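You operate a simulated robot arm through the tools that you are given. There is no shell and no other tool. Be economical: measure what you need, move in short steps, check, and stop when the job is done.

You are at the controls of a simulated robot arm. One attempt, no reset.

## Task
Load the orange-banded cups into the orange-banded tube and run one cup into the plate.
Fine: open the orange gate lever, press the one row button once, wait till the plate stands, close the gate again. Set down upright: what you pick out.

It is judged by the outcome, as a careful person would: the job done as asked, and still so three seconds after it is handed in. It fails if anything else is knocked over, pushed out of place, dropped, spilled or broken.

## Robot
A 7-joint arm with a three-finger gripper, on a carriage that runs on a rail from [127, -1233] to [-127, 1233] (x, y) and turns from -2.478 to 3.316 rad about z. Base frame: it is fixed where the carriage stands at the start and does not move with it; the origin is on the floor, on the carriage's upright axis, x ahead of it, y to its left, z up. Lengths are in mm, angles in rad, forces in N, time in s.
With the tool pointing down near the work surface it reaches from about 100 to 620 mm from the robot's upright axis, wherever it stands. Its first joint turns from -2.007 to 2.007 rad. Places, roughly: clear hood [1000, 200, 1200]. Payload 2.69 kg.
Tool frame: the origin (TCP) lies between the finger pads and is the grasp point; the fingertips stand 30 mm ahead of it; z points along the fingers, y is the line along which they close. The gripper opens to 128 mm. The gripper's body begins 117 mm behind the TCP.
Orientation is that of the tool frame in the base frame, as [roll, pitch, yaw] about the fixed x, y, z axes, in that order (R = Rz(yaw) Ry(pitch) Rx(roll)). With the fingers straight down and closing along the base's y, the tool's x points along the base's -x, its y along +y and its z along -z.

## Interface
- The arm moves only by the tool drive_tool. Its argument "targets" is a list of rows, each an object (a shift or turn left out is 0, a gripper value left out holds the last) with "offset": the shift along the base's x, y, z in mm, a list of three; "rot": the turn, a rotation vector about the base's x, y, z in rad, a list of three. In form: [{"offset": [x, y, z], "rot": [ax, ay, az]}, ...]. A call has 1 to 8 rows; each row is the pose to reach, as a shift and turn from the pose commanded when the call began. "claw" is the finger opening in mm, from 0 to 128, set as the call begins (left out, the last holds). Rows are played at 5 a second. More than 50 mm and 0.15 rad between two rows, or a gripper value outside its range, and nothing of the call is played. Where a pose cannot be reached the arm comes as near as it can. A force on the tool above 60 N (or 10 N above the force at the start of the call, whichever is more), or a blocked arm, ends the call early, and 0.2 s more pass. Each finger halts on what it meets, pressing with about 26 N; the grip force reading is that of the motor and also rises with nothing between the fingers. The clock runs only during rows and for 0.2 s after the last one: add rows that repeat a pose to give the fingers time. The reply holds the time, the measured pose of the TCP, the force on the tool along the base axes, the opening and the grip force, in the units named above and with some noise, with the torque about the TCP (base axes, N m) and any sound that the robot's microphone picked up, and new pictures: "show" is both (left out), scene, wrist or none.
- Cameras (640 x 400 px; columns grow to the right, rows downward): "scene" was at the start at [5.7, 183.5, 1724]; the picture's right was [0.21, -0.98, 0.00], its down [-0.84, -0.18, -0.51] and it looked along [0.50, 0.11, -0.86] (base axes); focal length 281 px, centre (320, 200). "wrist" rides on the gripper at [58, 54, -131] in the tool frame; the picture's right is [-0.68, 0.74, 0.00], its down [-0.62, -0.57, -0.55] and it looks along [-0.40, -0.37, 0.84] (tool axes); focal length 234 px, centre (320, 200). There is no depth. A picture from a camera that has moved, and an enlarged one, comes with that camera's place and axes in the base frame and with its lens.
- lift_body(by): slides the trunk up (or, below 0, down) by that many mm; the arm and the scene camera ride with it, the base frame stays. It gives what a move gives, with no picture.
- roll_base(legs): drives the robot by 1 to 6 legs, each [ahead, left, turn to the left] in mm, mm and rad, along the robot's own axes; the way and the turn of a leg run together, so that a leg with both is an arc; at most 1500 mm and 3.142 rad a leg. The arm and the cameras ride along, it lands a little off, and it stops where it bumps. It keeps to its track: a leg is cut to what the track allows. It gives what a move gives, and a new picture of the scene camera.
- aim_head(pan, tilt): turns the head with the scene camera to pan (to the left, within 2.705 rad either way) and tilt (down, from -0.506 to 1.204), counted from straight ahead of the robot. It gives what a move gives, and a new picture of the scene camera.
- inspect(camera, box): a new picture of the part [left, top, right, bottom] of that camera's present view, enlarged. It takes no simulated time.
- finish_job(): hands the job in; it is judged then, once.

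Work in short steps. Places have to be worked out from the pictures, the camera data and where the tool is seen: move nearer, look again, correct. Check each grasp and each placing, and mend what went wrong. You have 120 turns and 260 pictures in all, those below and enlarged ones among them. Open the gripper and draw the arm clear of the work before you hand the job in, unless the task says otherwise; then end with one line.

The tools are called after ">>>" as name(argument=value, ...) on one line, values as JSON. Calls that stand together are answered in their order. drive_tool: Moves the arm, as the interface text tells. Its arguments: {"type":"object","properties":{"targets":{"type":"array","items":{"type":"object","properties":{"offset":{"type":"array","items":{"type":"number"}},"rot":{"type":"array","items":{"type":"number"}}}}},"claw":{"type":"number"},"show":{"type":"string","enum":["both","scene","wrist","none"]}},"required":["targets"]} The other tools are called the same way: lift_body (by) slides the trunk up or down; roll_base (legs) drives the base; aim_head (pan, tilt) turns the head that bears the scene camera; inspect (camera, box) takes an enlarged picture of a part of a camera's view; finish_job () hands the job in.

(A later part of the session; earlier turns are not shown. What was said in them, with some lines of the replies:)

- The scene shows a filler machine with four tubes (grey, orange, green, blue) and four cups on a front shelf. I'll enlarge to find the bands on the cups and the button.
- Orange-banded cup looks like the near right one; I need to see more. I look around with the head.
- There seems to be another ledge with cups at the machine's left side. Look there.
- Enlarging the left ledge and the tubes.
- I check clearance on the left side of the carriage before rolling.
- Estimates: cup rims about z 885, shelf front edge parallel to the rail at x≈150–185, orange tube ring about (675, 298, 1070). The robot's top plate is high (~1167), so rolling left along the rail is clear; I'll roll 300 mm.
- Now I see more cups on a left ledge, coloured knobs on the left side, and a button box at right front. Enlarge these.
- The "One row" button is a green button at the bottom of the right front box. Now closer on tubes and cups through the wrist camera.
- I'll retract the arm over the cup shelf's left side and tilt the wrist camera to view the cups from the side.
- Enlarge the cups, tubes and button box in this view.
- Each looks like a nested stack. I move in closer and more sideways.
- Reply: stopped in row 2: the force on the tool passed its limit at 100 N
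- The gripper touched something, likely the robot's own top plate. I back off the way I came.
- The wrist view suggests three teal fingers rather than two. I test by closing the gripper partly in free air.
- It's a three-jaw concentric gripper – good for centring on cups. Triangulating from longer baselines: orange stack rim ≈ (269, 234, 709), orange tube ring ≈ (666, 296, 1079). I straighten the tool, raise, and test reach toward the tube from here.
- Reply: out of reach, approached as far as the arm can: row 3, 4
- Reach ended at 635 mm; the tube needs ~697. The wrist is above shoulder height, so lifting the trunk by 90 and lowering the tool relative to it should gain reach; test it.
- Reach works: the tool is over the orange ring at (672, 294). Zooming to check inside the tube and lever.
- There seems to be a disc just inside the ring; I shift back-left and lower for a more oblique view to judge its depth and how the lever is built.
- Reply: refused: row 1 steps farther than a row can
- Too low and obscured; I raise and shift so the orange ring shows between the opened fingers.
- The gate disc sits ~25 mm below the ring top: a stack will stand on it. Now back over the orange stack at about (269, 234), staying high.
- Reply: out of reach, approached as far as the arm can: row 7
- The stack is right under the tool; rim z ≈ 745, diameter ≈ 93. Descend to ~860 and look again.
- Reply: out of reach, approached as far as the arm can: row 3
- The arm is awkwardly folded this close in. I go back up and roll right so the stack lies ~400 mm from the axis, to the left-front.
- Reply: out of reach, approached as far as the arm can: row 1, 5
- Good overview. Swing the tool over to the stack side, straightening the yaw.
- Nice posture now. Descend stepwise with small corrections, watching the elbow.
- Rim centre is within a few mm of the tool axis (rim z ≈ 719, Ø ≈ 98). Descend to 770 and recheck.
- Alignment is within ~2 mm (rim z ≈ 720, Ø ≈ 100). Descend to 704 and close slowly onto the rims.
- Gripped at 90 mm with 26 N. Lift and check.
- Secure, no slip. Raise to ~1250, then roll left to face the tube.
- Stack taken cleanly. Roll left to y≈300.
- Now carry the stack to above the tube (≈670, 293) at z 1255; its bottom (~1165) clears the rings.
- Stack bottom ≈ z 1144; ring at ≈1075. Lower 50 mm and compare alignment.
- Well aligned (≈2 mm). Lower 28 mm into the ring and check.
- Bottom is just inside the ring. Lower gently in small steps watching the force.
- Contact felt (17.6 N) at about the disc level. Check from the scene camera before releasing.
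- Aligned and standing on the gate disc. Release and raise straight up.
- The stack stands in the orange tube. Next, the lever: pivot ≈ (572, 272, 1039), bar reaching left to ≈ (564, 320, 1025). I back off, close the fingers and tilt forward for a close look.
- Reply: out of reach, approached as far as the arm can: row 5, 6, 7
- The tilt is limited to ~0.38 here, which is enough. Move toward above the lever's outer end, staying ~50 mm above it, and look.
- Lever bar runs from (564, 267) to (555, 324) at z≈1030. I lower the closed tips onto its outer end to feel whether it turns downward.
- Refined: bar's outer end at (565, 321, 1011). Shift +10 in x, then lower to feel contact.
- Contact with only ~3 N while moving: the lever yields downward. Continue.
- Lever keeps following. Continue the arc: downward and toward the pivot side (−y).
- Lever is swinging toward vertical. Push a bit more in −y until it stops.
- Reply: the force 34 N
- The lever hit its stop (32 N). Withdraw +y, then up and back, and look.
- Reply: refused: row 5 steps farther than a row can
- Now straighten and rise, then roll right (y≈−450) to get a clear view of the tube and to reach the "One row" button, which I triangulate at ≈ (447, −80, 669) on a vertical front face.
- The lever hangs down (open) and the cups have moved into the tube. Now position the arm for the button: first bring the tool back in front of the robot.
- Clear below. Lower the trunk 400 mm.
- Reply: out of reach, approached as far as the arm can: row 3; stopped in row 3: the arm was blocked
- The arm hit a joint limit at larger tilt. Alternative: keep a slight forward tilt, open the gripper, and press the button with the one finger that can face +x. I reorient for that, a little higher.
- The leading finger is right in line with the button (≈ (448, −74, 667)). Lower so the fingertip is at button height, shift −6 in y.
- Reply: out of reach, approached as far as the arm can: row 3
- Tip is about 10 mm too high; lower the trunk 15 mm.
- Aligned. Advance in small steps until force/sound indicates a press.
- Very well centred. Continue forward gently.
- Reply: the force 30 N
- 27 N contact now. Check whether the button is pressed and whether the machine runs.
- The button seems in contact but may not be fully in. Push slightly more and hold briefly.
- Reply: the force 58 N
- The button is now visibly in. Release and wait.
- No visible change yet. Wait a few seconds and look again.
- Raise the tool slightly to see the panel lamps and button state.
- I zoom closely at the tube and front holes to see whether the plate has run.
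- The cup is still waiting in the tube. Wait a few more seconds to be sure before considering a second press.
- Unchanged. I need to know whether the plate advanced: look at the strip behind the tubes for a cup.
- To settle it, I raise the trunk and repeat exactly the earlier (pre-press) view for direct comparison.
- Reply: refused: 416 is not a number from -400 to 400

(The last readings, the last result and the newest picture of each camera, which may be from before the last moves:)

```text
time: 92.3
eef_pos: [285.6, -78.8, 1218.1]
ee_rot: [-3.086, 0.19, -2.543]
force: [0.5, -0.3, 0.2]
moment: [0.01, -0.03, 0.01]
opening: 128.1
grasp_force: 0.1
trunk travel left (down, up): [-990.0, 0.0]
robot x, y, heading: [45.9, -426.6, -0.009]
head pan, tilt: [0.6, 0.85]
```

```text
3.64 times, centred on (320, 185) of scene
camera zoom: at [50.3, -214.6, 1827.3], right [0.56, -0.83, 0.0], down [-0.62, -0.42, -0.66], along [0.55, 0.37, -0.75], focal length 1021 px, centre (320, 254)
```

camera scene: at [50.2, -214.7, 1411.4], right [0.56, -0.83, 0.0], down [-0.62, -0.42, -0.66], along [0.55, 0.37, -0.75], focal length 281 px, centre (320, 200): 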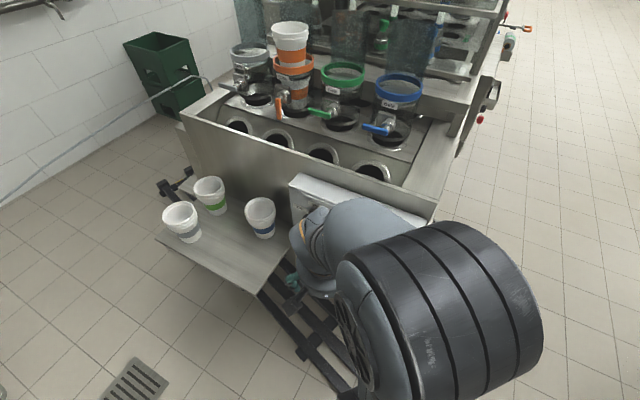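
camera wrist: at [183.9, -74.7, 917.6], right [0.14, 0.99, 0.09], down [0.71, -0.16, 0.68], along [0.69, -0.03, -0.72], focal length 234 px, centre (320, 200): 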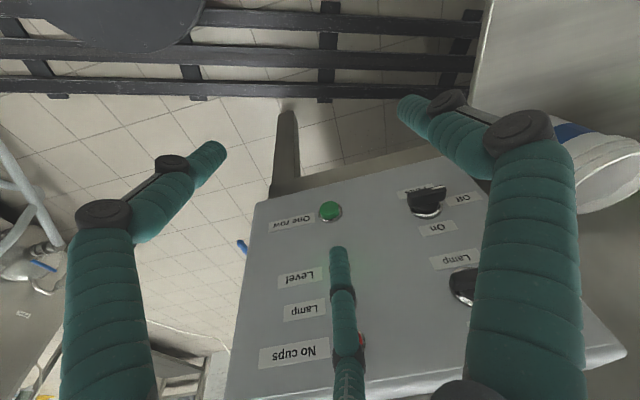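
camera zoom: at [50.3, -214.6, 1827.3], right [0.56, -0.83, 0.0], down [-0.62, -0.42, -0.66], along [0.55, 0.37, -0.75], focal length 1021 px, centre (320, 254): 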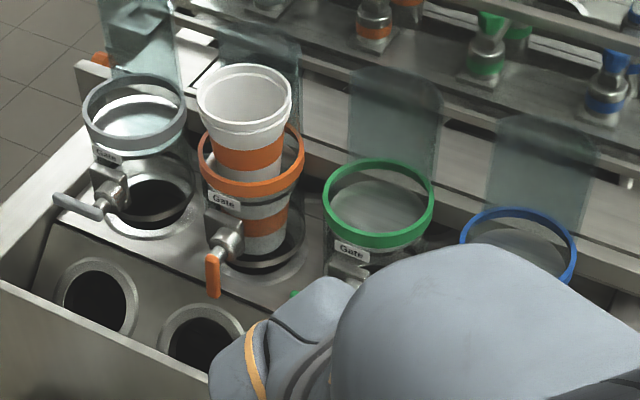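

The view is identical, so the press didn't register: the finger's compliance (opening 128→120) absorbed the motion. I'll press again stiffly with closed fingers, tilted outward, from further right where the arm is more extended.

>>> roll_base(legs=[[14, -132, 0]])

>>> lift_body(by=-400)

>>> drive_tool(targets=[{"offset": [5, 0, 0], "rot": [0.11, -0.06, 0]}, {"offset": [10, 5, 0], "rot": [0.22, -0.12, 0]}, {"offset": [15, 10, 0], "rot": [0.33, -0.19, 0]}, {"offset": [20, 15, -10], "rot": [0.44, -0.26, 0]}, {"offset": [25, 20, -20], "rot": [0.55, -0.32, 0]}, {"offset": [30, 25, -30], "rot": [0.64, -0.377, 0]}], claw=0, show="both")

```text
time: 93.6
eef_pos: [299.6, -207.7, 1217.6]
ee_rot: [-3.086, 0.191, -2.542]
force: [-0.5, -0.3, -0.1]
moment: [-0.01, -0.01, -0.01]
opening: 128.3
grasp_force: 0.0
trunk travel left (down, up): [-990.0, 0.0]
robot x, y, heading: [56.3, -560.8, -0.009]
head pan, tilt: [0.6, 0.85]
camera scene: at [63.8, -343.5, 1827.1], right [0.56, -0.83, 0.0], down [-0.62, -0.42, -0.66], along [0.55, 0.37, -0.75], focal length 281 px, centre (320, 200)
```

scene: 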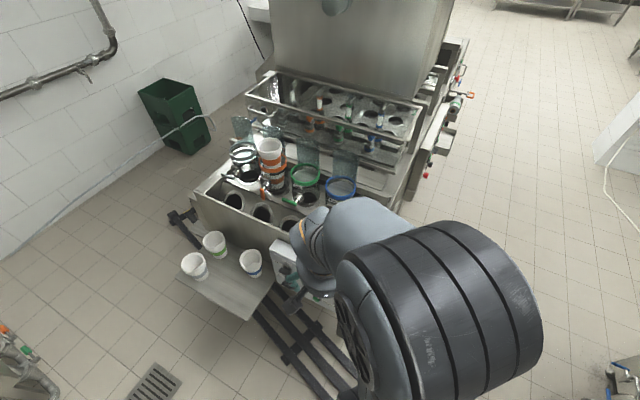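

```text
time: 97.5
eef_pos: [300.2, -209.5, 818.2]
ee_rot: [-3.088, 0.191, -2.543]
force: [-0.1, -0.1, -0.7]
moment: [0.03, 0.05, 0.01]
opening: 128.0
grasp_force: 0.1
trunk travel left (down, up): [-590.0, 400.0]
robot x, y, heading: [58.9, -557.4, -0.011]
head pan, tilt: [0.6, 0.85]
```

```text
time: 98.9
eef_pos: [400.7, -155.5, 795.9]
ee_rot: [2.53, 0.675, -3.085]
force: [3.1, -2.0, -0.5]
moment: [0.03, -0.06, 0.46]
opening: 25.7
grasp_force: 0.7
out of reach, approached as far as the arm can: row 3, 4, 5, 6
trunk travel left (down, up): [-590.0, 400.0]
robot x, y, heading: [55.3, -557.8, -0.013]
head pan, tilt: [0.6, 0.85]
camera scene: at [68.5, -344.3, 1427.3], right [0.56, -0.83, 0.0], down [-0.63, -0.42, -0.66], along [0.55, 0.37, -0.75], focal length 281 px, centre (320, 200)
camera wrist: at [271.0, -195.0, 866.3], right [0.23, 0.62, 0.75], down [0.45, -0.75, 0.48], along [0.87, 0.23, -0.45], focal length 234 px, centre (320, 200)
```

scene: 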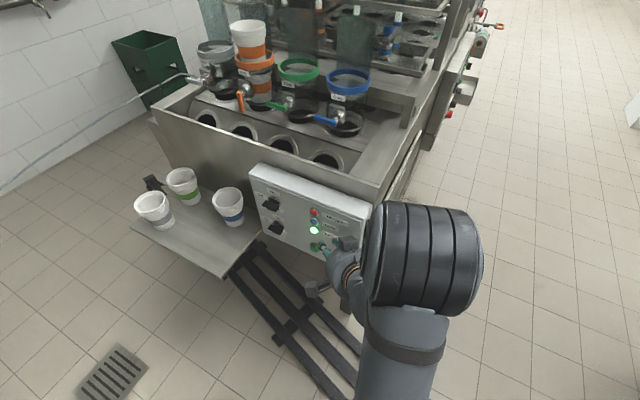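
wrist: 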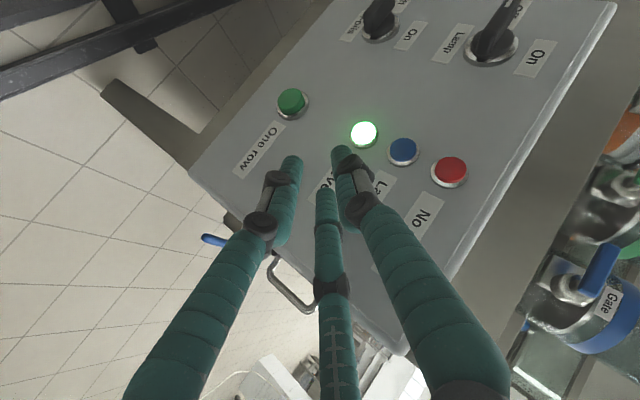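

Excellent – full tilt reached, with the panel in view. Back off slightly and move the closed tips toward in front of the "One row" button (≈ (448, −71, 667)).

>>> drive_tool(targets=[{"offset": [-12, 15, -25]}, {"offset": [-12, 30, -55]}, {"offset": [-12, 48, -85]}, {"offset": [-10, 64, -109]}, {"offset": [-10, 64, -109]}], claw=0, show="both")

>>> inspect(camera="wrist", box=[220, 80, 420, 210])

```text
time: 100.1
eef_pos: [418.8, -67.9, 717.2]
ee_rot: [2.732, 0.798, -2.778]
force: [-34.1, -20.3, 25.5]
moment: [0.15, -0.41, -0.15]
opening: 2.1
grasp_force: 25.8
out of reach, approached as far as the arm can: row 1, 2, 3, 4, 5
trunk travel left (down, up): [-590.0, 400.0]
robot x, y, heading: [55.3, -558.0, -0.009]
head pan, tilt: [0.6, 0.85]
camera scene: at [57.8, -350.3, 1428.1], right [0.56, -0.83, 0.0], down [-0.62, -0.42, -0.66], along [0.55, 0.37, -0.75], focal length 281 px, centre (320, 200)
camera wrist: at [285.6, -121.0, 774.5], right [0.0, 0.73, 0.69], down [0.48, -0.61, 0.64], along [0.88, 0.33, -0.35], focal length 234 px, centre (320, 200)
```

scene: 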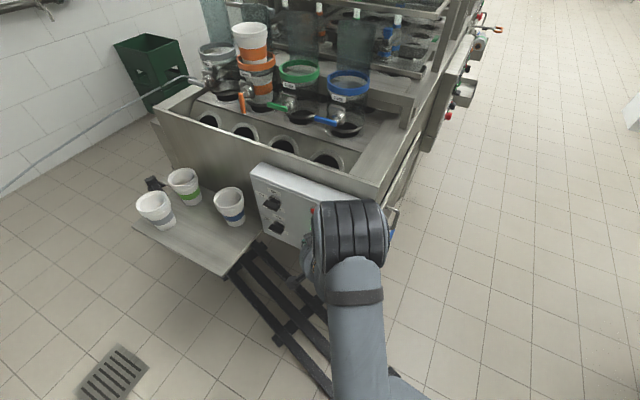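
wrist: 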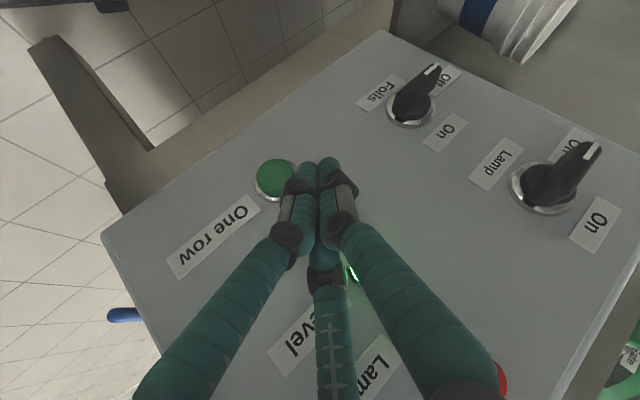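

```text
3.08 times, centred on (320, 145) of wrist
camera zoom: at [285.6, -121.0, 774.5], right [0.0, 0.73, 0.69], down [0.48, -0.61, 0.64], along [0.88, 0.33, -0.35], focal length 720 px, centre (320, 369)
```

zoom: 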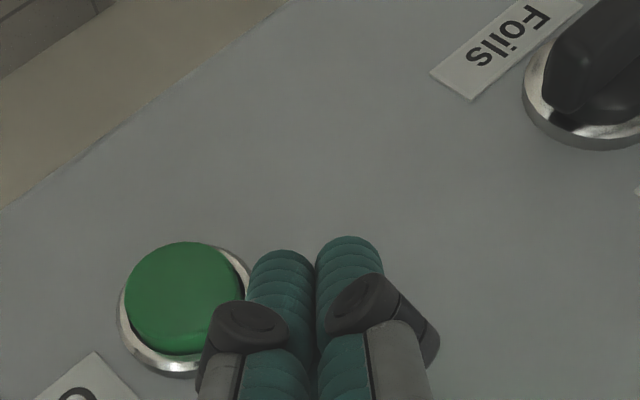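

Near its reach limit the arm drifted and touches the panel beside the button. Back straight off (−x), then let the trunk bring it lower.

>>> drive_tool(targets=[{"offset": [-12, -6, 4]}, {"offset": [-28, -14, 4]}], show="none")

>>> lift_body(by=-40)

>>> inspect(camera="wrist", box=[160, 60, 480, 260])

```text
time: 100.7
eef_pos: [416.6, -64.8, 736.1]
ee_rot: [2.744, 0.808, -2.778]
force: [-13.7, -2.4, -7.6]
moment: [-0.1, 0.37, 0.11]
opening: 2.2
grasp_force: 26.0
out of reach, approached as far as the arm can: row 1, 2
trunk travel left (down, up): [-590.0, 400.0]
robot x, y, heading: [57.4, -561.6, -0.012]
head pan, tilt: [0.6, 0.85]
```

```text
time: 101.5
eef_pos: [417.8, -67.8, 712.8]
ee_rot: [2.734, 0.816, -2.79]
force: [-0.1, 0.4, 0.1]
moment: [0.02, -0.03, -0.04]
opening: 2.2
grasp_force: 26.3
trunk travel left (down, up): [-550.0, 440.0]
robot x, y, heading: [57.6, -557.5, -0.014]
head pan, tilt: [0.6, 0.85]
```

```text
2.00 times, centred on (320, 160) of wrist
camera zoom: at [283.2, -119.6, 766.6], right [0.0, 0.72, 0.69], down [0.46, -0.62, 0.64], along [0.89, 0.32, -0.33], focal length 468 px, centre (320, 280)
```

zoom: 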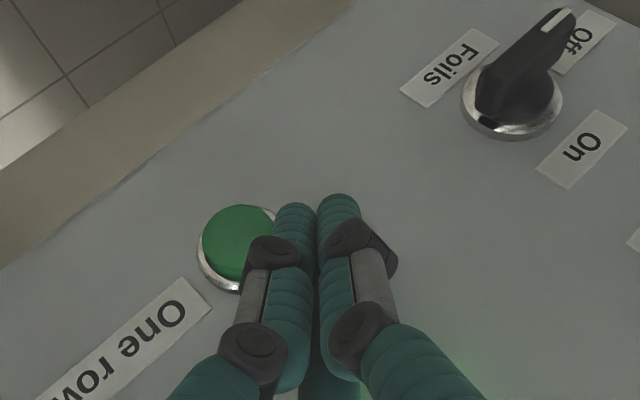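

The arm is against a joint limit at this tilt. I relax the tilt a little while retracting.

>>> drive_tool(targets=[{"offset": [-10, -8, 3], "rot": [-0.09, 0.07, 0]}, {"offset": [-25, -18, 5], "rot": [-0.18, 0.14, 0]}, {"offset": [-35, -30, 5], "rot": [-0.22, 0.18, 0]}], show="wrist")

```text
time: 102.5
eef_pos: [352.9, -93.3, 725.3]
ee_rot: [2.914, 0.583, -2.647]
force: [0.6, 0.0, 0.0]
moment: [0.02, 0.07, 0.03]
opening: 2.2
grasp_force: 25.8
trunk travel left (down, up): [-550.0, 440.0]
robot x, y, heading: [57.1, -557.3, -0.012]
head pan, tilt: [0.6, 0.85]
stopped in row 3: the arm was blocked; the commanded pose is now the measured one
camera wrist: at [231.1, -131.6, 810.6], right [0.08, 0.86, 0.51], down [0.58, -0.46, 0.68], along [0.81, 0.24, -0.53], focal length 234 px, centre (320, 200)
```

wrist: 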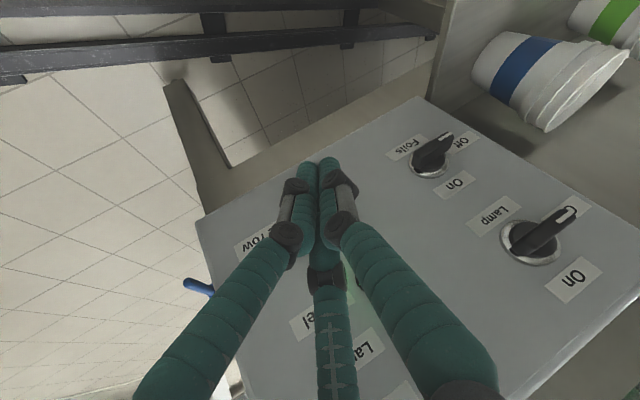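

Retracted cleanly with ~0.6 rad tilt. Keep this tilt and move the tip to just in front of the button.

>>> drive_tool(targets=[{"offset": [10, 3, -15]}, {"offset": [22, 6, -30]}, {"offset": [38, 8, -34]}], show="wrist")

>>> inspect(camera="wrist", box=[220, 80, 420, 210])

```text
time: 103.5
eef_pos: [383.3, -81.5, 693.7]
ee_rot: [2.912, 0.583, -2.631]
force: [1.2, -0.4, 0.3]
moment: [0.07, 0.11, 0.08]
opening: 2.2
grasp_force: 25.8
trunk travel left (down, up): [-550.0, 440.0]
robot x, y, heading: [56.7, -557.8, -0.008]
head pan, tilt: [0.6, 0.85]
stopped in row 3: the arm was blocked; the commanded pose is now the measured one
camera wrist: at [262.0, -123.5, 778.6], right [0.06, 0.86, 0.51], down [0.58, -0.45, 0.68], along [0.81, 0.26, -0.53], focal length 234 px, centre (320, 200)
```

wrist: 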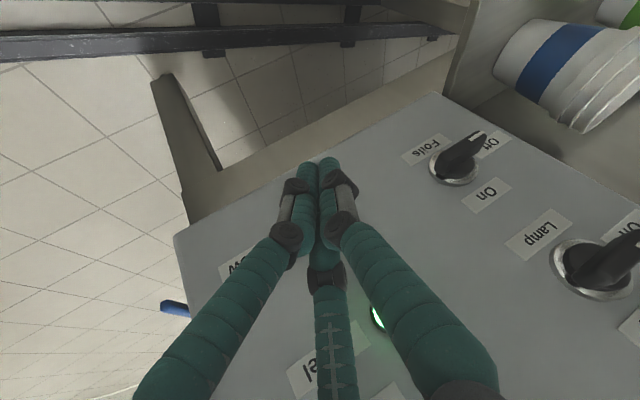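

```text
3.08 times, centred on (320, 145) of wrist
camera zoom: at [262.0, -123.5, 778.6], right [0.06, 0.86, 0.51], down [0.58, -0.45, 0.68], along [0.81, 0.26, -0.53], focal length 720 px, centre (320, 369)
```

zoom: 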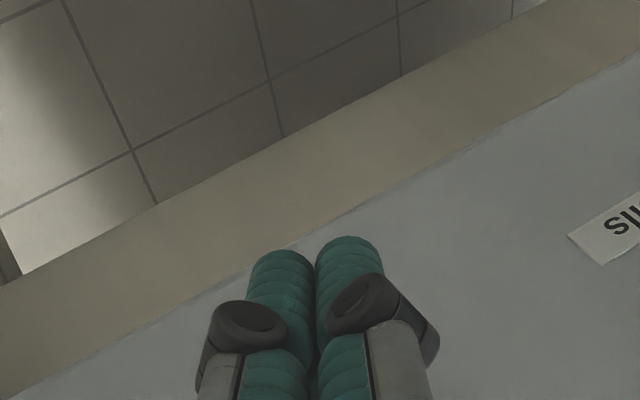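

The tip is at ≈ (394, −68, 669), directly in front of the button. Push straight +x in steps.

>>> drive_tool(targets=[{"offset": [10, -1, 0]}, {"offset": [20, -2, 0]}, {"offset": [28, -3, 0]}], show="wrist")

```text
time: 104.3
eef_pos: [422.7, -84.3, 657.7]
ee_rot: [2.919, 0.534, -2.624]
force: [-41.6, -6.7, -14.4]
moment: [-0.26, 0.19, -0.12]
opening: 2.1
grasp_force: 25.9
trunk travel left (down, up): [-550.0, 440.0]
robot x, y, heading: [56.3, -557.8, -0.012]
head pan, tilt: [0.6, 0.85]
heard: click
camera wrist: at [304.8, -123.7, 748.9], right [0.08, 0.87, 0.48], down [0.61, -0.42, 0.67], along [0.79, 0.24, -0.57], focal length 234 px, centre (320, 200)
```

wrist: 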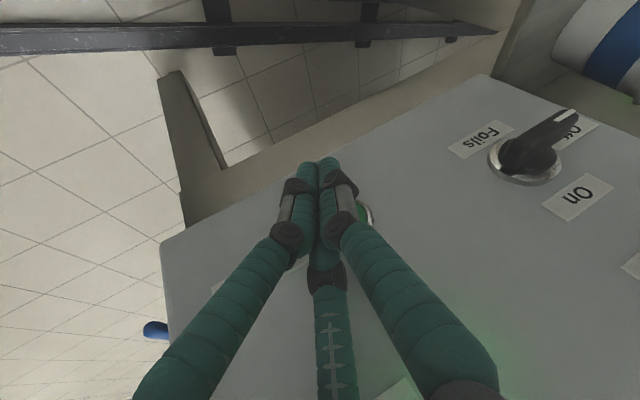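

A click was heard: the button registered. Retract straight back and wait.

>>> drive_tool(targets=[{"offset": [-15, 0, 2]}, {"offset": [-45, 0, 10]}, {"offset": [-70, -5, 30]}, {"offset": [-70, -5, 30]}, {"offset": [-70, -5, 30]}], show="scene")

>>> inspect(camera="scene", box=[180, 0, 380, 140])

```text
time: 105.5
eef_pos: [369.6, -86.0, 696.2]
ee_rot: [2.905, 0.548, -2.648]
force: [0.6, 0.8, 0.4]
moment: [0.0, -0.01, 0.01]
opening: 2.0
grasp_force: 26.0
trunk travel left (down, up): [-550.0, 440.0]
robot x, y, heading: [54.8, -560.0, -0.01]
head pan, tilt: [0.6, 0.85]
camera scene: at [71.2, -341.4, 1386.8], right [0.56, -0.83, 0.0], down [-0.63, -0.42, -0.66], along [0.54, 0.36, -0.76], focal length 281 px, centre (320, 200)
```

scene: 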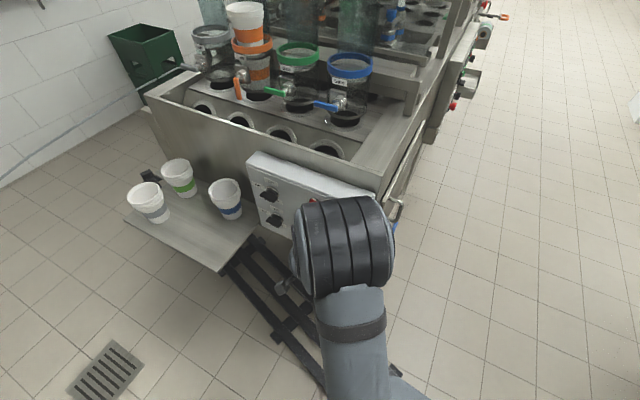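

```text
2.86 times, centred on (280, 70) of scene
camera zoom: at [71.2, -341.4, 1386.8], right [0.56, -0.83, 0.0], down [-0.63, -0.42, -0.66], along [0.54, 0.36, -0.76], focal length 802 px, centre (434, 571)
```

zoom: 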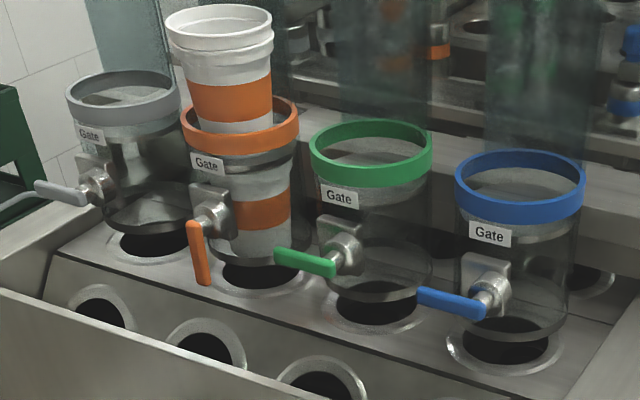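

Wait and watch for the plate moving.

>>> drive_tool(targets=[{"offset": [0, 0, 0]}, {"offset": [0, 0, 0]}, {"offset": [0, 0, 0]}, {"offset": [0, 0, 0]}, {"offset": [0, 0, 0]}, {"offset": [0, 0, 0]}], show="none")

>>> inspect(camera="scene", box=[180, 0, 380, 140])

>>> drive_tool(targets=[{"offset": [-10, 0, 20]}, {"offset": [-10, 0, 30]}, {"offset": [-10, 0, 30]}, {"offset": [-10, 0, 30]}, {"offset": [-10, 0, 30]}, {"offset": [-10, 0, 30]}, {"offset": [-10, 0, 30]}, {"offset": [-10, 0, 30]}], show="none")

>>> inspect(camera="scene", box=[180, 0, 380, 140])

```text
time: 106.9
eef_pos: [369.7, -86.4, 696.0]
ee_rot: [2.903, 0.545, -2.647]
force: [0.8, -0.5, -0.8]
moment: [0.01, 0.02, 0.01]
opening: 2.6
grasp_force: 25.8
trunk travel left (down, up): [-550.0, 440.0]
robot x, y, heading: [57.2, -559.9, -0.01]
head pan, tilt: [0.6, 0.85]
```

```text
2.86 times, centred on (280, 70) of scene
camera zoom: at [71.5, -341.5, 1386.6], right [0.56, -0.83, 0.0], down [-0.63, -0.42, -0.66], along [0.54, 0.36, -0.76], focal length 802 px, centre (434, 571)
```

zoom: 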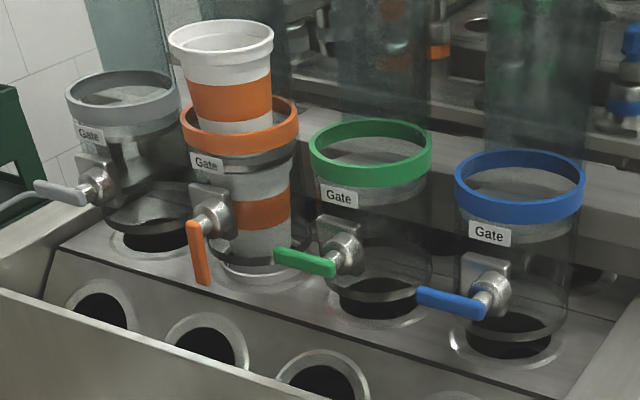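

```text
time: 108.7
eef_pos: [357.2, -83.9, 725.7]
ee_rot: [2.906, 0.546, -2.644]
force: [-0.1, 0.3, -0.1]
moment: [-0.02, -0.02, -0.02]
opening: 2.0
grasp_force: 25.8
trunk travel left (down, up): [-550.0, 440.0]
robot x, y, heading: [58.3, -561.0, -0.009]
head pan, tilt: [0.6, 0.85]
```

```text
2.86 times, centred on (280, 70) of scene
camera zoom: at [71.1, -340.6, 1386.4], right [0.56, -0.83, 0.0], down [-0.63, -0.42, -0.66], along [0.54, 0.36, -0.76], focal length 802 px, centre (434, 571)
```

zoom: 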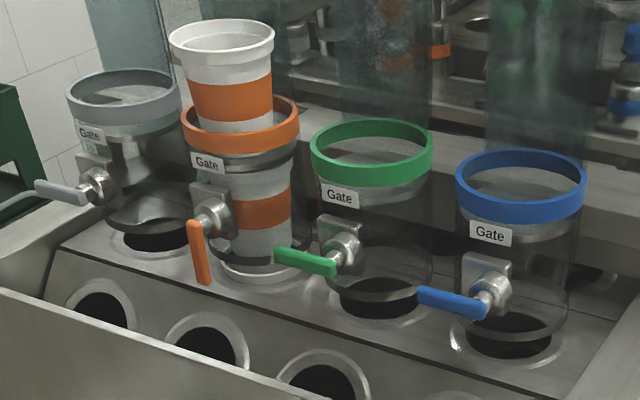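

The row ran: one orange cup now sits in the plate under the orange tube, one in the tube and one above; the plate stands still. Now raise the trunk, straighten the tool and roll back to close the gate.

>>> lift_body(by=400)

>>> lift_body(by=40)

>>> drive_tool(targets=[{"offset": [0, -10, 10], "rot": [-0.11, 0.09, 0]}, {"offset": [0, -20, 20], "rot": [-0.22, 0.18, 0]}, {"offset": [0, -30, 40], "rot": [-0.33, 0.27, 0]}, {"offset": [0, -40, 60], "rot": [-0.44, 0.36, 0]}], show="none")

>>> roll_base(legs=[[-87, 860, 0]])

```text
time: 112.5
eef_pos: [354.2, -86.7, 1129.6]
ee_rot: [2.905, 0.552, -2.645]
force: [0.3, 0.2, 0.7]
moment: [0.01, -0.02, 0.01]
opening: 2.3
grasp_force: 26.0
trunk travel left (down, up): [-950.0, 40.0]
robot x, y, heading: [57.3, -560.1, -0.02]
head pan, tilt: [0.6, 0.85]
```

```text
time: 113.4
eef_pos: [353.3, -86.1, 1168.5]
ee_rot: [2.907, 0.554, -2.645]
force: [0.5, -0.4, 0.3]
moment: [0.01, -0.01, -0.01]
opening: 2.2
grasp_force: 25.8
trunk travel left (down, up): [-990.0, 0.0]
robot x, y, heading: [60.0, -556.8, -0.012]
head pan, tilt: [0.6, 0.85]
```

```text
time: 114.4
eef_pos: [327.8, -116.8, 1201.9]
ee_rot: [3.128, 0.287, -2.577]
force: [-2.3, 2.0, -0.7]
moment: [-0.24, -0.3, -0.12]
opening: 2.1
grasp_force: 26.6
out of reach, approached as far as the arm can: row 2, 3, 4
trunk travel left (down, up): [-990.0, 0.0]
robot x, y, heading: [57.7, -556.2, -0.011]
head pan, tilt: [0.6, 0.85]
```

```text
time: 118.9
eef_pos: [241.7, 720.9, 1204.5]
ee_rot: [3.115, 0.286, -2.565]
force: [0.6, 0.1, 0.6]
moment: [0.02, 0.02, 0.03]
opening: 2.1
grasp_force: 25.5
trunk travel left (down, up): [-990.0, 0.0]
robot x, y, heading: [-31.3, 282.8, 0.012]
head pan, tilt: [0.6, 0.85]
camera scene: at [-27.0, 496.5, 1827.3], right [0.57, -0.82, 0.0], down [-0.62, -0.43, -0.66], along [0.54, 0.38, -0.75], focal length 281 px, centre (320, 200)
```

scene: 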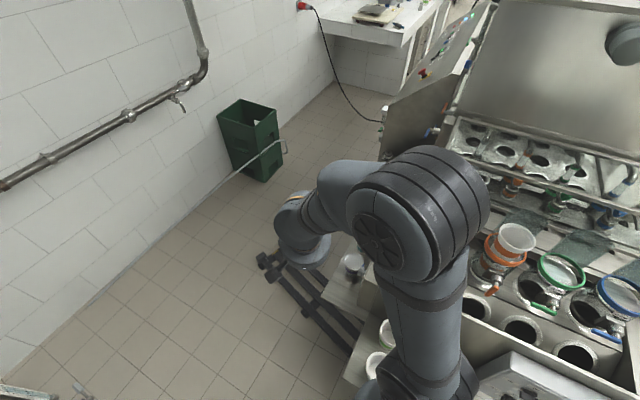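

Swing the tool in front of the lever area, staying high, pointing the tilt toward +x.

>>> drive_tool(targets=[{"offset": [15, -40, 20], "rot": [-0.05, 0, 0]}, {"offset": [32, -80, 40], "rot": [-0.1, 0, 0]}, {"offset": [55, -122, 45], "rot": [-0.15, 0, 0]}, {"offset": [80, -164, 45], "rot": [-0.178, 0, 0]}, {"offset": [105, -206, 45], "rot": [-0.178, 0, 0]}, {"offset": [130, -248, 40], "rot": [-0.178, 0, 0]}, {"offset": [155, -290, 30], "rot": [-0.178, 0, 0]}, {"offset": [180, -332, 20], "rot": [-0.178, 0, 0]}], show="none")

>>> drive_tool(targets=[{"offset": [20, -30, 0], "rot": [0, -0.09, 0]}, {"offset": [40, -60, 0], "rot": [0, -0.18, 0]}, {"offset": [60, -90, -10], "rot": [0, -0.27, 0]}, {"offset": [75, -120, -20], "rot": [0, -0.36, 0]}], show="both")

```text
time: 120.7
eef_pos: [414.6, 409.0, 1203.1]
ee_rot: [-3.007, 0.194, -2.528]
force: [0.7, 1.3, -0.2]
moment: [0.0, 0.06, -0.03]
opening: 2.1
grasp_force: 25.7
out of reach, approached as far as the arm can: row 1, 2, 3, 4, 5, 6, 7, 8
trunk travel left (down, up): [-990.0, 0.0]
robot x, y, heading: [-28.1, 283.8, 0.007]
head pan, tilt: [0.6, 0.85]
```

```text
time: 121.7
eef_pos: [491.2, 287.1, 1181.4]
ee_rot: [-2.787, 0.477, -2.455]
force: [-0.1, -1.1, 0.7]
moment: [0.02, 0.0, 0.06]
opening: 2.0
grasp_force: 26.7
trunk travel left (down, up): [-990.0, 0.0]
robot x, y, heading: [-26.8, 284.5, 0.007]
head pan, tilt: [0.6, 0.85]
camera scene: at [-27.9, 493.1, 1827.8], right [0.57, -0.82, 0.0], down [-0.62, -0.43, -0.66], along [0.54, 0.38, -0.75], focal length 281 px, centre (320, 200)
camera wrist: at [351.8, 298.9, 1248.0], right [0.12, 0.99, 0.08], down [0.39, -0.12, 0.91], along [0.91, -0.08, -0.4], focal length 234 px, centre (320, 200)
```

scene: 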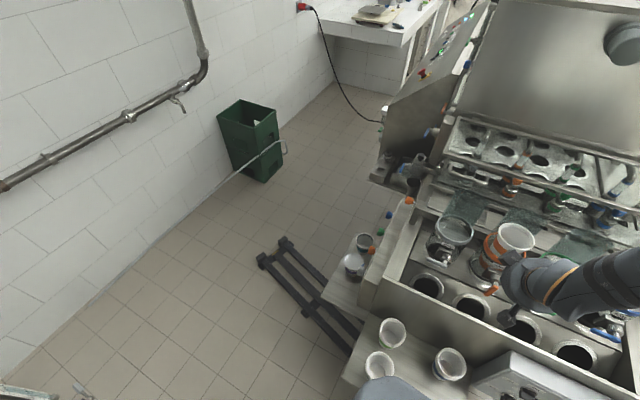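
wrist: 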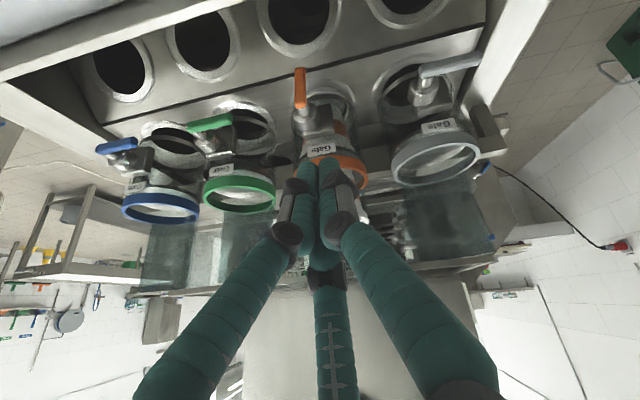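

Excellent view and tilt (tool direction ≈ (0.55, 0, −0.83)). The lever hangs at (566, 268), z 962–1020. Move the tips to its right side at about (558, 238, 975).

>>> drive_tool(targets=[{"offset": [5, -25, -35]}, {"offset": [12, -47, -70]}, {"offset": [22, -49, -110]}, {"offset": [35, -49, -150]}, {"offset": [48, -49, -180]}], show="wrist")

>>> inspect(camera="wrist", box=[220, 60, 460, 210])

```text
time: 122.9
eef_pos: [537.5, 241.7, 1001.6]
ee_rot: [-2.786, 0.474, -2.454]
force: [-0.1, 0.5, -0.2]
moment: [-0.02, 0.03, 0.0]
opening: 2.2
grasp_force: 26.4
trunk travel left (down, up): [-990.0, 0.0]
robot x, y, heading: [-29.5, 280.8, 0.008]
head pan, tilt: [0.6, 0.85]
camera wrist: at [399.8, 252.3, 1067.5], right [0.12, 0.99, 0.08], down [0.39, -0.12, 0.91], along [0.91, -0.08, -0.4], focal length 234 px, centre (320, 200)
```

wrist: 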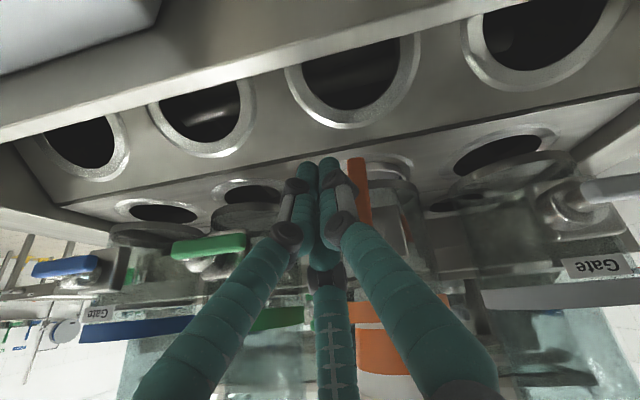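

```text
2.67 times, centred on (340, 135) of wrist
camera zoom: at [399.8, 252.3, 1067.5], right [0.12, 0.99, 0.08], down [0.39, -0.12, 0.91], along [0.91, -0.08, -0.4], focal length 624 px, centre (267, 373)
```

zoom: 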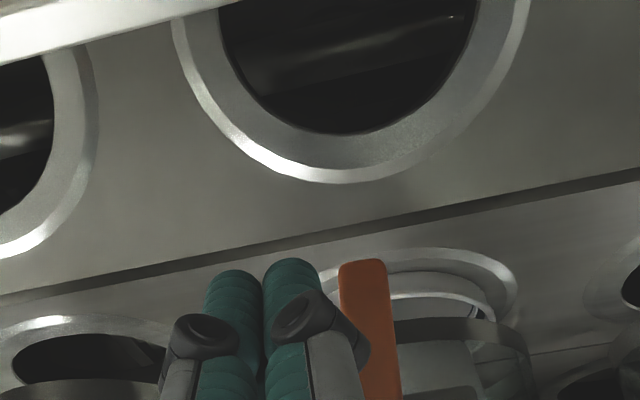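

The tips are right beside the lever's right face. Sweep it along its arc: left, then left-and-up.

>>> drive_tool(targets=[{"offset": [3, 10, -1]}, {"offset": [3, 20, -1]}, {"offset": [3, 31, -1]}, {"offset": [3, 42, 1]}], show="none")

>>> inspect(camera="wrist", box=[220, 60, 460, 210])

```text
time: 123.9
eef_pos: [536.1, 278.0, 1003.0]
ee_rot: [-2.793, 0.466, -2.464]
force: [-18.1, -12.3, -7.7]
moment: [0.12, 0.5, -0.09]
opening: 2.1
grasp_force: 25.8
trunk travel left (down, up): [-990.0, 0.0]
robot x, y, heading: [-30.1, 286.5, 0.009]
head pan, tilt: [0.6, 0.85]
```

```text
2.67 times, centred on (340, 135) of wrist
camera zoom: at [399.4, 290.8, 1070.1], right [0.12, 0.99, 0.08], down [0.4, -0.12, 0.91], along [0.91, -0.08, -0.41], focal length 624 px, centre (267, 373)
```

zoom: 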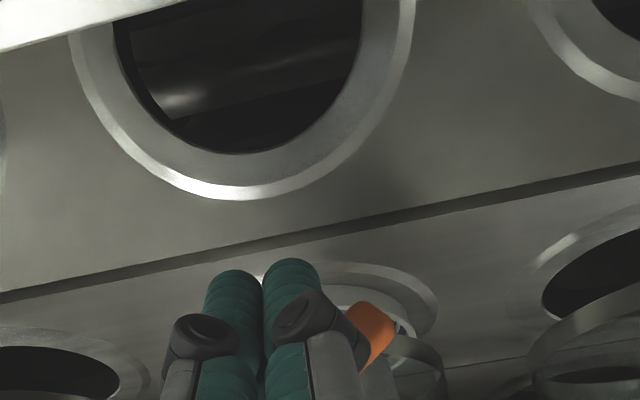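

The lever is ~45° up; ease back 4 mm in x and continue left and up.

>>> drive_tool(targets=[{"offset": [-4, 5, 4]}, {"offset": [-4, 12, 10]}, {"offset": [-4, 19, 18]}], show="none")

>>> inspect(camera="wrist", box=[220, 60, 460, 210])

```text
time: 124.7
eef_pos: [532.2, 298.7, 1019.6]
ee_rot: [-2.793, 0.462, -2.463]
force: [-19.5, -7.7, -18.3]
moment: [-0.01, 0.71, -0.12]
opening: 2.0
grasp_force: 26.3
trunk travel left (down, up): [-990.0, 0.0]
robot x, y, heading: [-30.5, 285.9, 0.009]
head pan, tilt: [0.6, 0.85]
```

```text
2.67 times, centred on (340, 135) of wrist
camera zoom: at [395.4, 311.3, 1088.4], right [0.12, 0.99, 0.08], down [0.4, -0.12, 0.91], along [0.91, -0.08, -0.41], focal length 624 px, centre (267, 373)
```

zoom: 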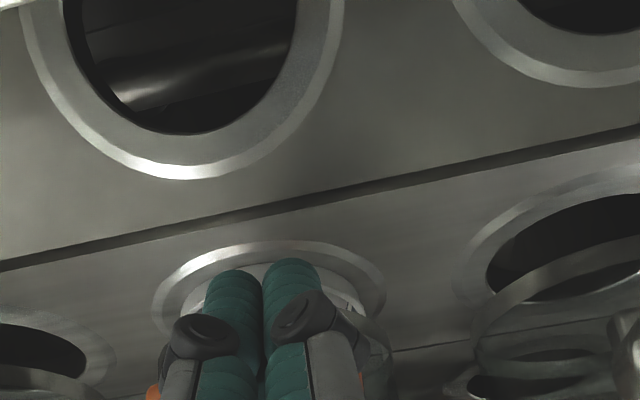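

The lever now lies nearly horizontal behind the fingers. Lift a little more until the stop is felt.

>>> drive_tool(targets=[{"offset": [0, 3, 5]}, {"offset": [0, 5, 10]}], show="none")

>>> inspect(camera="wrist", box=[220, 80, 460, 230])

```text
time: 125.3
eef_pos: [530.2, 304.0, 1031.3]
ee_rot: [-2.792, 0.464, -2.459]
force: [-28.7, -5.3, -8.9]
moment: [-0.13, 0.63, -0.13]
opening: 2.4
grasp_force: 25.8
trunk travel left (down, up): [-990.0, 0.0]
robot x, y, heading: [-29.0, 280.9, 0.009]
head pan, tilt: [0.6, 0.85]
```

```text
2.67 times, centred on (340, 155) of wrist
camera zoom: at [392.6, 316.0, 1100.0], right [0.12, 0.99, 0.08], down [0.4, -0.12, 0.91], along [0.91, -0.08, -0.41], focal length 624 px, centre (267, 320)
```

zoom: 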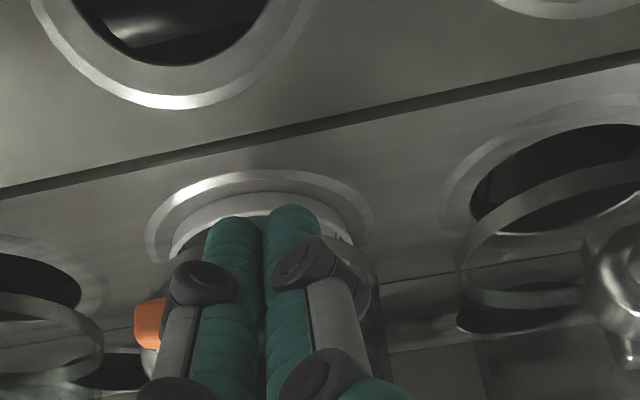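

Back away in −x and look at the lever.

>>> drive_tool(targets=[{"offset": [-20, 0, 0]}, {"offset": [-50, 0, 20]}, {"offset": [-75, 20, 55]}], show="none")

>>> inspect(camera="wrist", box=[200, 40, 440, 190])

```text
time: 126.1
eef_pos: [465.6, 328.1, 1088.0]
ee_rot: [-2.783, 0.476, -2.453]
force: [-0.7, -0.4, 0.1]
moment: [-0.01, -0.01, -0.02]
opening: 2.5
grasp_force: 25.8
trunk travel left (down, up): [-990.0, 0.0]
robot x, y, heading: [-28.2, 282.2, 0.011]
head pan, tilt: [0.6, 0.85]
```

```text
2.67 times, centred on (320, 115) of wrist
camera zoom: at [326.4, 338.8, 1153.4], right [0.12, 0.99, 0.08], down [0.38, -0.12, 0.92], along [0.92, -0.08, -0.39], focal length 624 px, centre (320, 427)
```

zoom: 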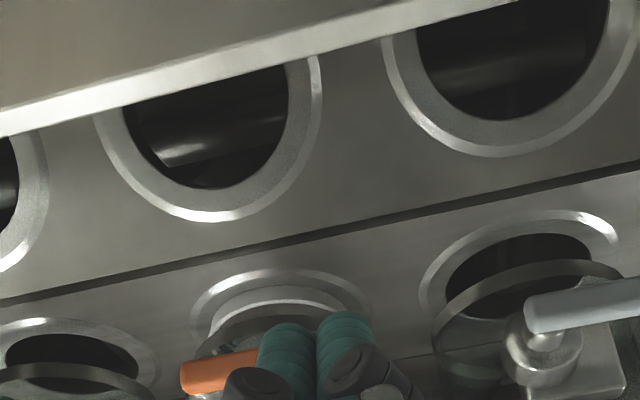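

Looks nearly horizontal. Get a clear view by moving up and left.

>>> drive_tool(targets=[{"offset": [-10, 30, 30]}, {"offset": [-20, 60, 65]}, {"offset": [-20, 75, 100]}], show="both")

>>> inspect(camera="wrist", box=[180, 60, 420, 210])

>>> inspect(camera="scene", box=[410, 180, 590, 320])

```text
time: 126.9
eef_pos: [444.6, 399.6, 1185.2]
ee_rot: [-2.788, 0.474, -2.455]
force: [-0.4, 0.3, -1.1]
moment: [-0.03, -0.01, 0.01]
opening: 2.2
grasp_force: 26.0
trunk travel left (down, up): [-990.0, 0.0]
robot x, y, heading: [-29.7, 282.4, 0.008]
head pan, tilt: [0.6, 0.85]
camera scene: at [-27.2, 496.2, 1827.3], right [0.57, -0.82, 0.0], down [-0.62, -0.43, -0.66], along [0.54, 0.38, -0.75], focal length 281 px, centre (320, 200)
camera wrist: at [306.1, 412.0, 1251.5], right [0.12, 0.99, 0.08], down [0.39, -0.12, 0.91], along [0.91, -0.08, -0.4], focal length 234 px, centre (320, 200)
```

scene: 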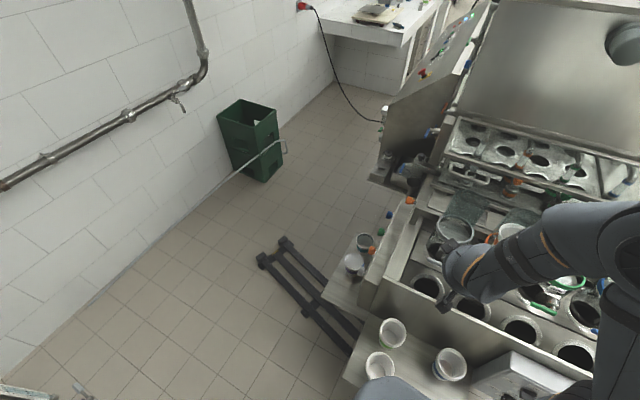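
wrist: 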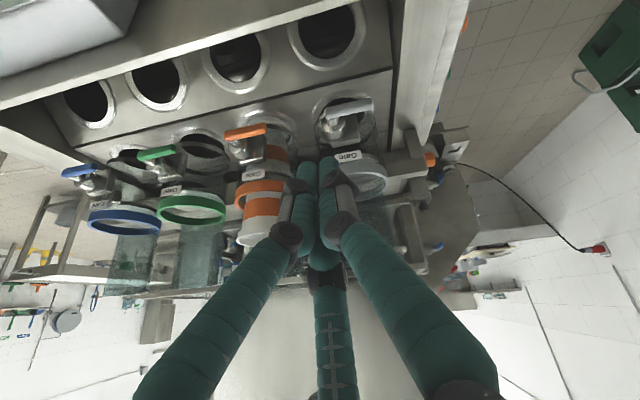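

```text
2.67 times, centred on (300, 135) of wrist
camera zoom: at [306.1, 412.0, 1251.5], right [0.12, 0.99, 0.08], down [0.39, -0.12, 0.91], along [0.91, -0.08, -0.4], focal length 624 px, centre (373, 373)
```

zoom: 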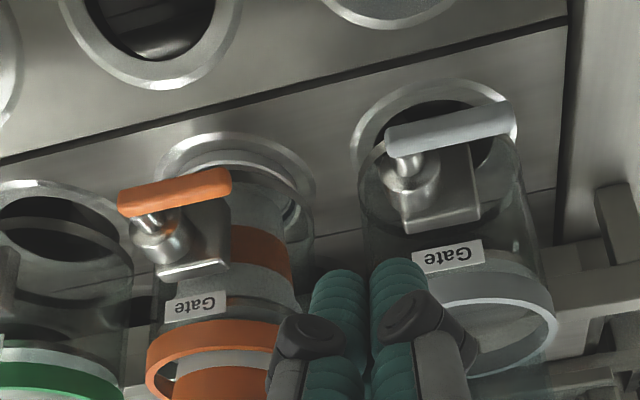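

```text
2.86 times, centred on (500, 250) of scene
camera zoom: at [-27.2, 496.2, 1827.3], right [0.57, -0.82, 0.0], down [-0.62, -0.43, -0.66], along [0.54, 0.38, -0.75], focal length 802 px, centre (-194, 57)
```

zoom: 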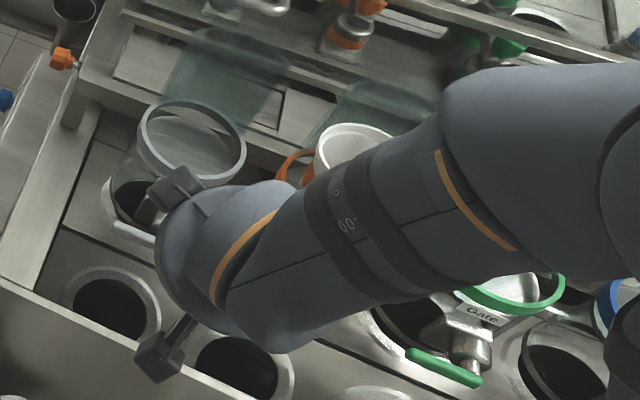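

The lever is back in the closed position like the others. Withdraw: open the gripper, raise, and move the arm clear.

>>> drive_tool(targets=[{"offset": [-20, 0, 40], "rot": [0, 0.1, 0]}, {"offset": [-40, 0, 80], "rot": [0, 0.2, 0]}, {"offset": [-55, 5, 115], "rot": [0, 0.3, 0]}, {"offset": [-70, 10, 130], "rot": [0, 0.4, 0]}, {"offset": [-100, 20, 130], "rot": [0, 0.5, 0]}, {"offset": [-130, 40, 130], "rot": [0, 0.5, 0]}, {"offset": [-130, 40, 130], "rot": [0, 0.5, 0]}], claw=128, show="none")

>>> roll_base(legs=[[60, -600, 0]])

>>> inspect(camera="scene", box=[220, 100, 420, 240])

```text
time: 128.5
eef_pos: [299.1, 479.0, 1179.3]
ee_rot: [-3.057, 0.145, -2.537]
force: [-0.1, -0.7, 0.8]
moment: [-0.02, -0.1, 0.0]
opening: 118.8
grasp_force: 0.0
out of reach, approached as far as the arm can: row 3, 4, 5, 6, 7
trunk travel left (down, up): [-990.0, 0.0]
robot x, y, heading: [-32.7, 282.1, 0.004]
head pan, tilt: [0.6, 0.85]
```

```text
time: 131.9
eef_pos: [368.4, -129.9, 1178.8]
ee_rot: [-3.059, 0.144, -2.548]
force: [0.2, -0.1, 0.0]
moment: [-0.03, 0.03, -0.01]
opening: 128.1
grasp_force: 0.0
trunk travel left (down, up): [-990.0, 0.0]
robot x, y, heading: [34.3, -320.5, -0.002]
head pan, tilt: [0.6, 0.85]
camera scene: at [38.0, -106.8, 1827.3], right [0.56, -0.83, 0.0], down [-0.62, -0.42, -0.66], along [0.55, 0.37, -0.75], focal length 281 px, centre (320, 200)
```

scene: 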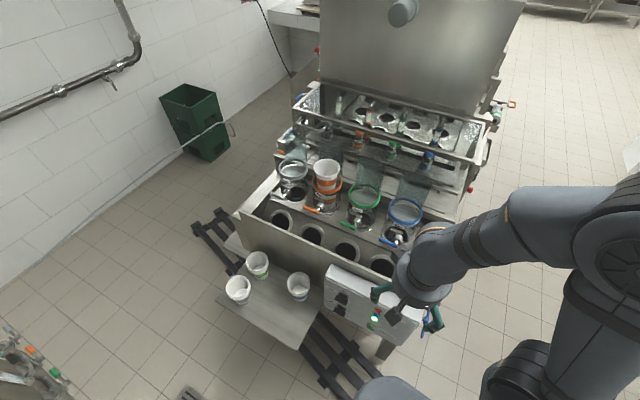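

```text
2.86 times, centred on (320, 170) of scene
camera zoom: at [38.0, -106.8, 1827.3], right [0.56, -0.83, 0.0], down [-0.62, -0.42, -0.66], along [0.55, 0.37, -0.75], focal length 802 px, centre (320, 286)
```

zoom: 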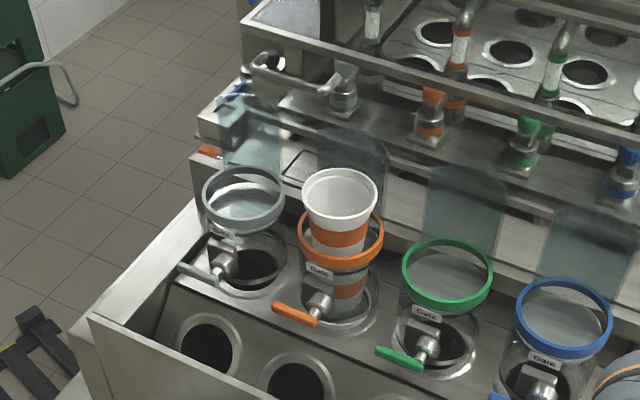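

One orange cup sits in the plate, the rest are in the orange tube. The gate is closed, the other cups haven't moved, and the open gripper is clear, so I'm handing the job in.

>>> finish_job()

```text
The job is handed in.
```

I loaded the orange-banded cups into the orange tube and ran one cup into the plate; the plate is standing, the orange gate is closed again, and the arm is clear. My first push on the row button didn't go in far enough to start the machine, so I pressed again; only that second press clicked and ran a row.
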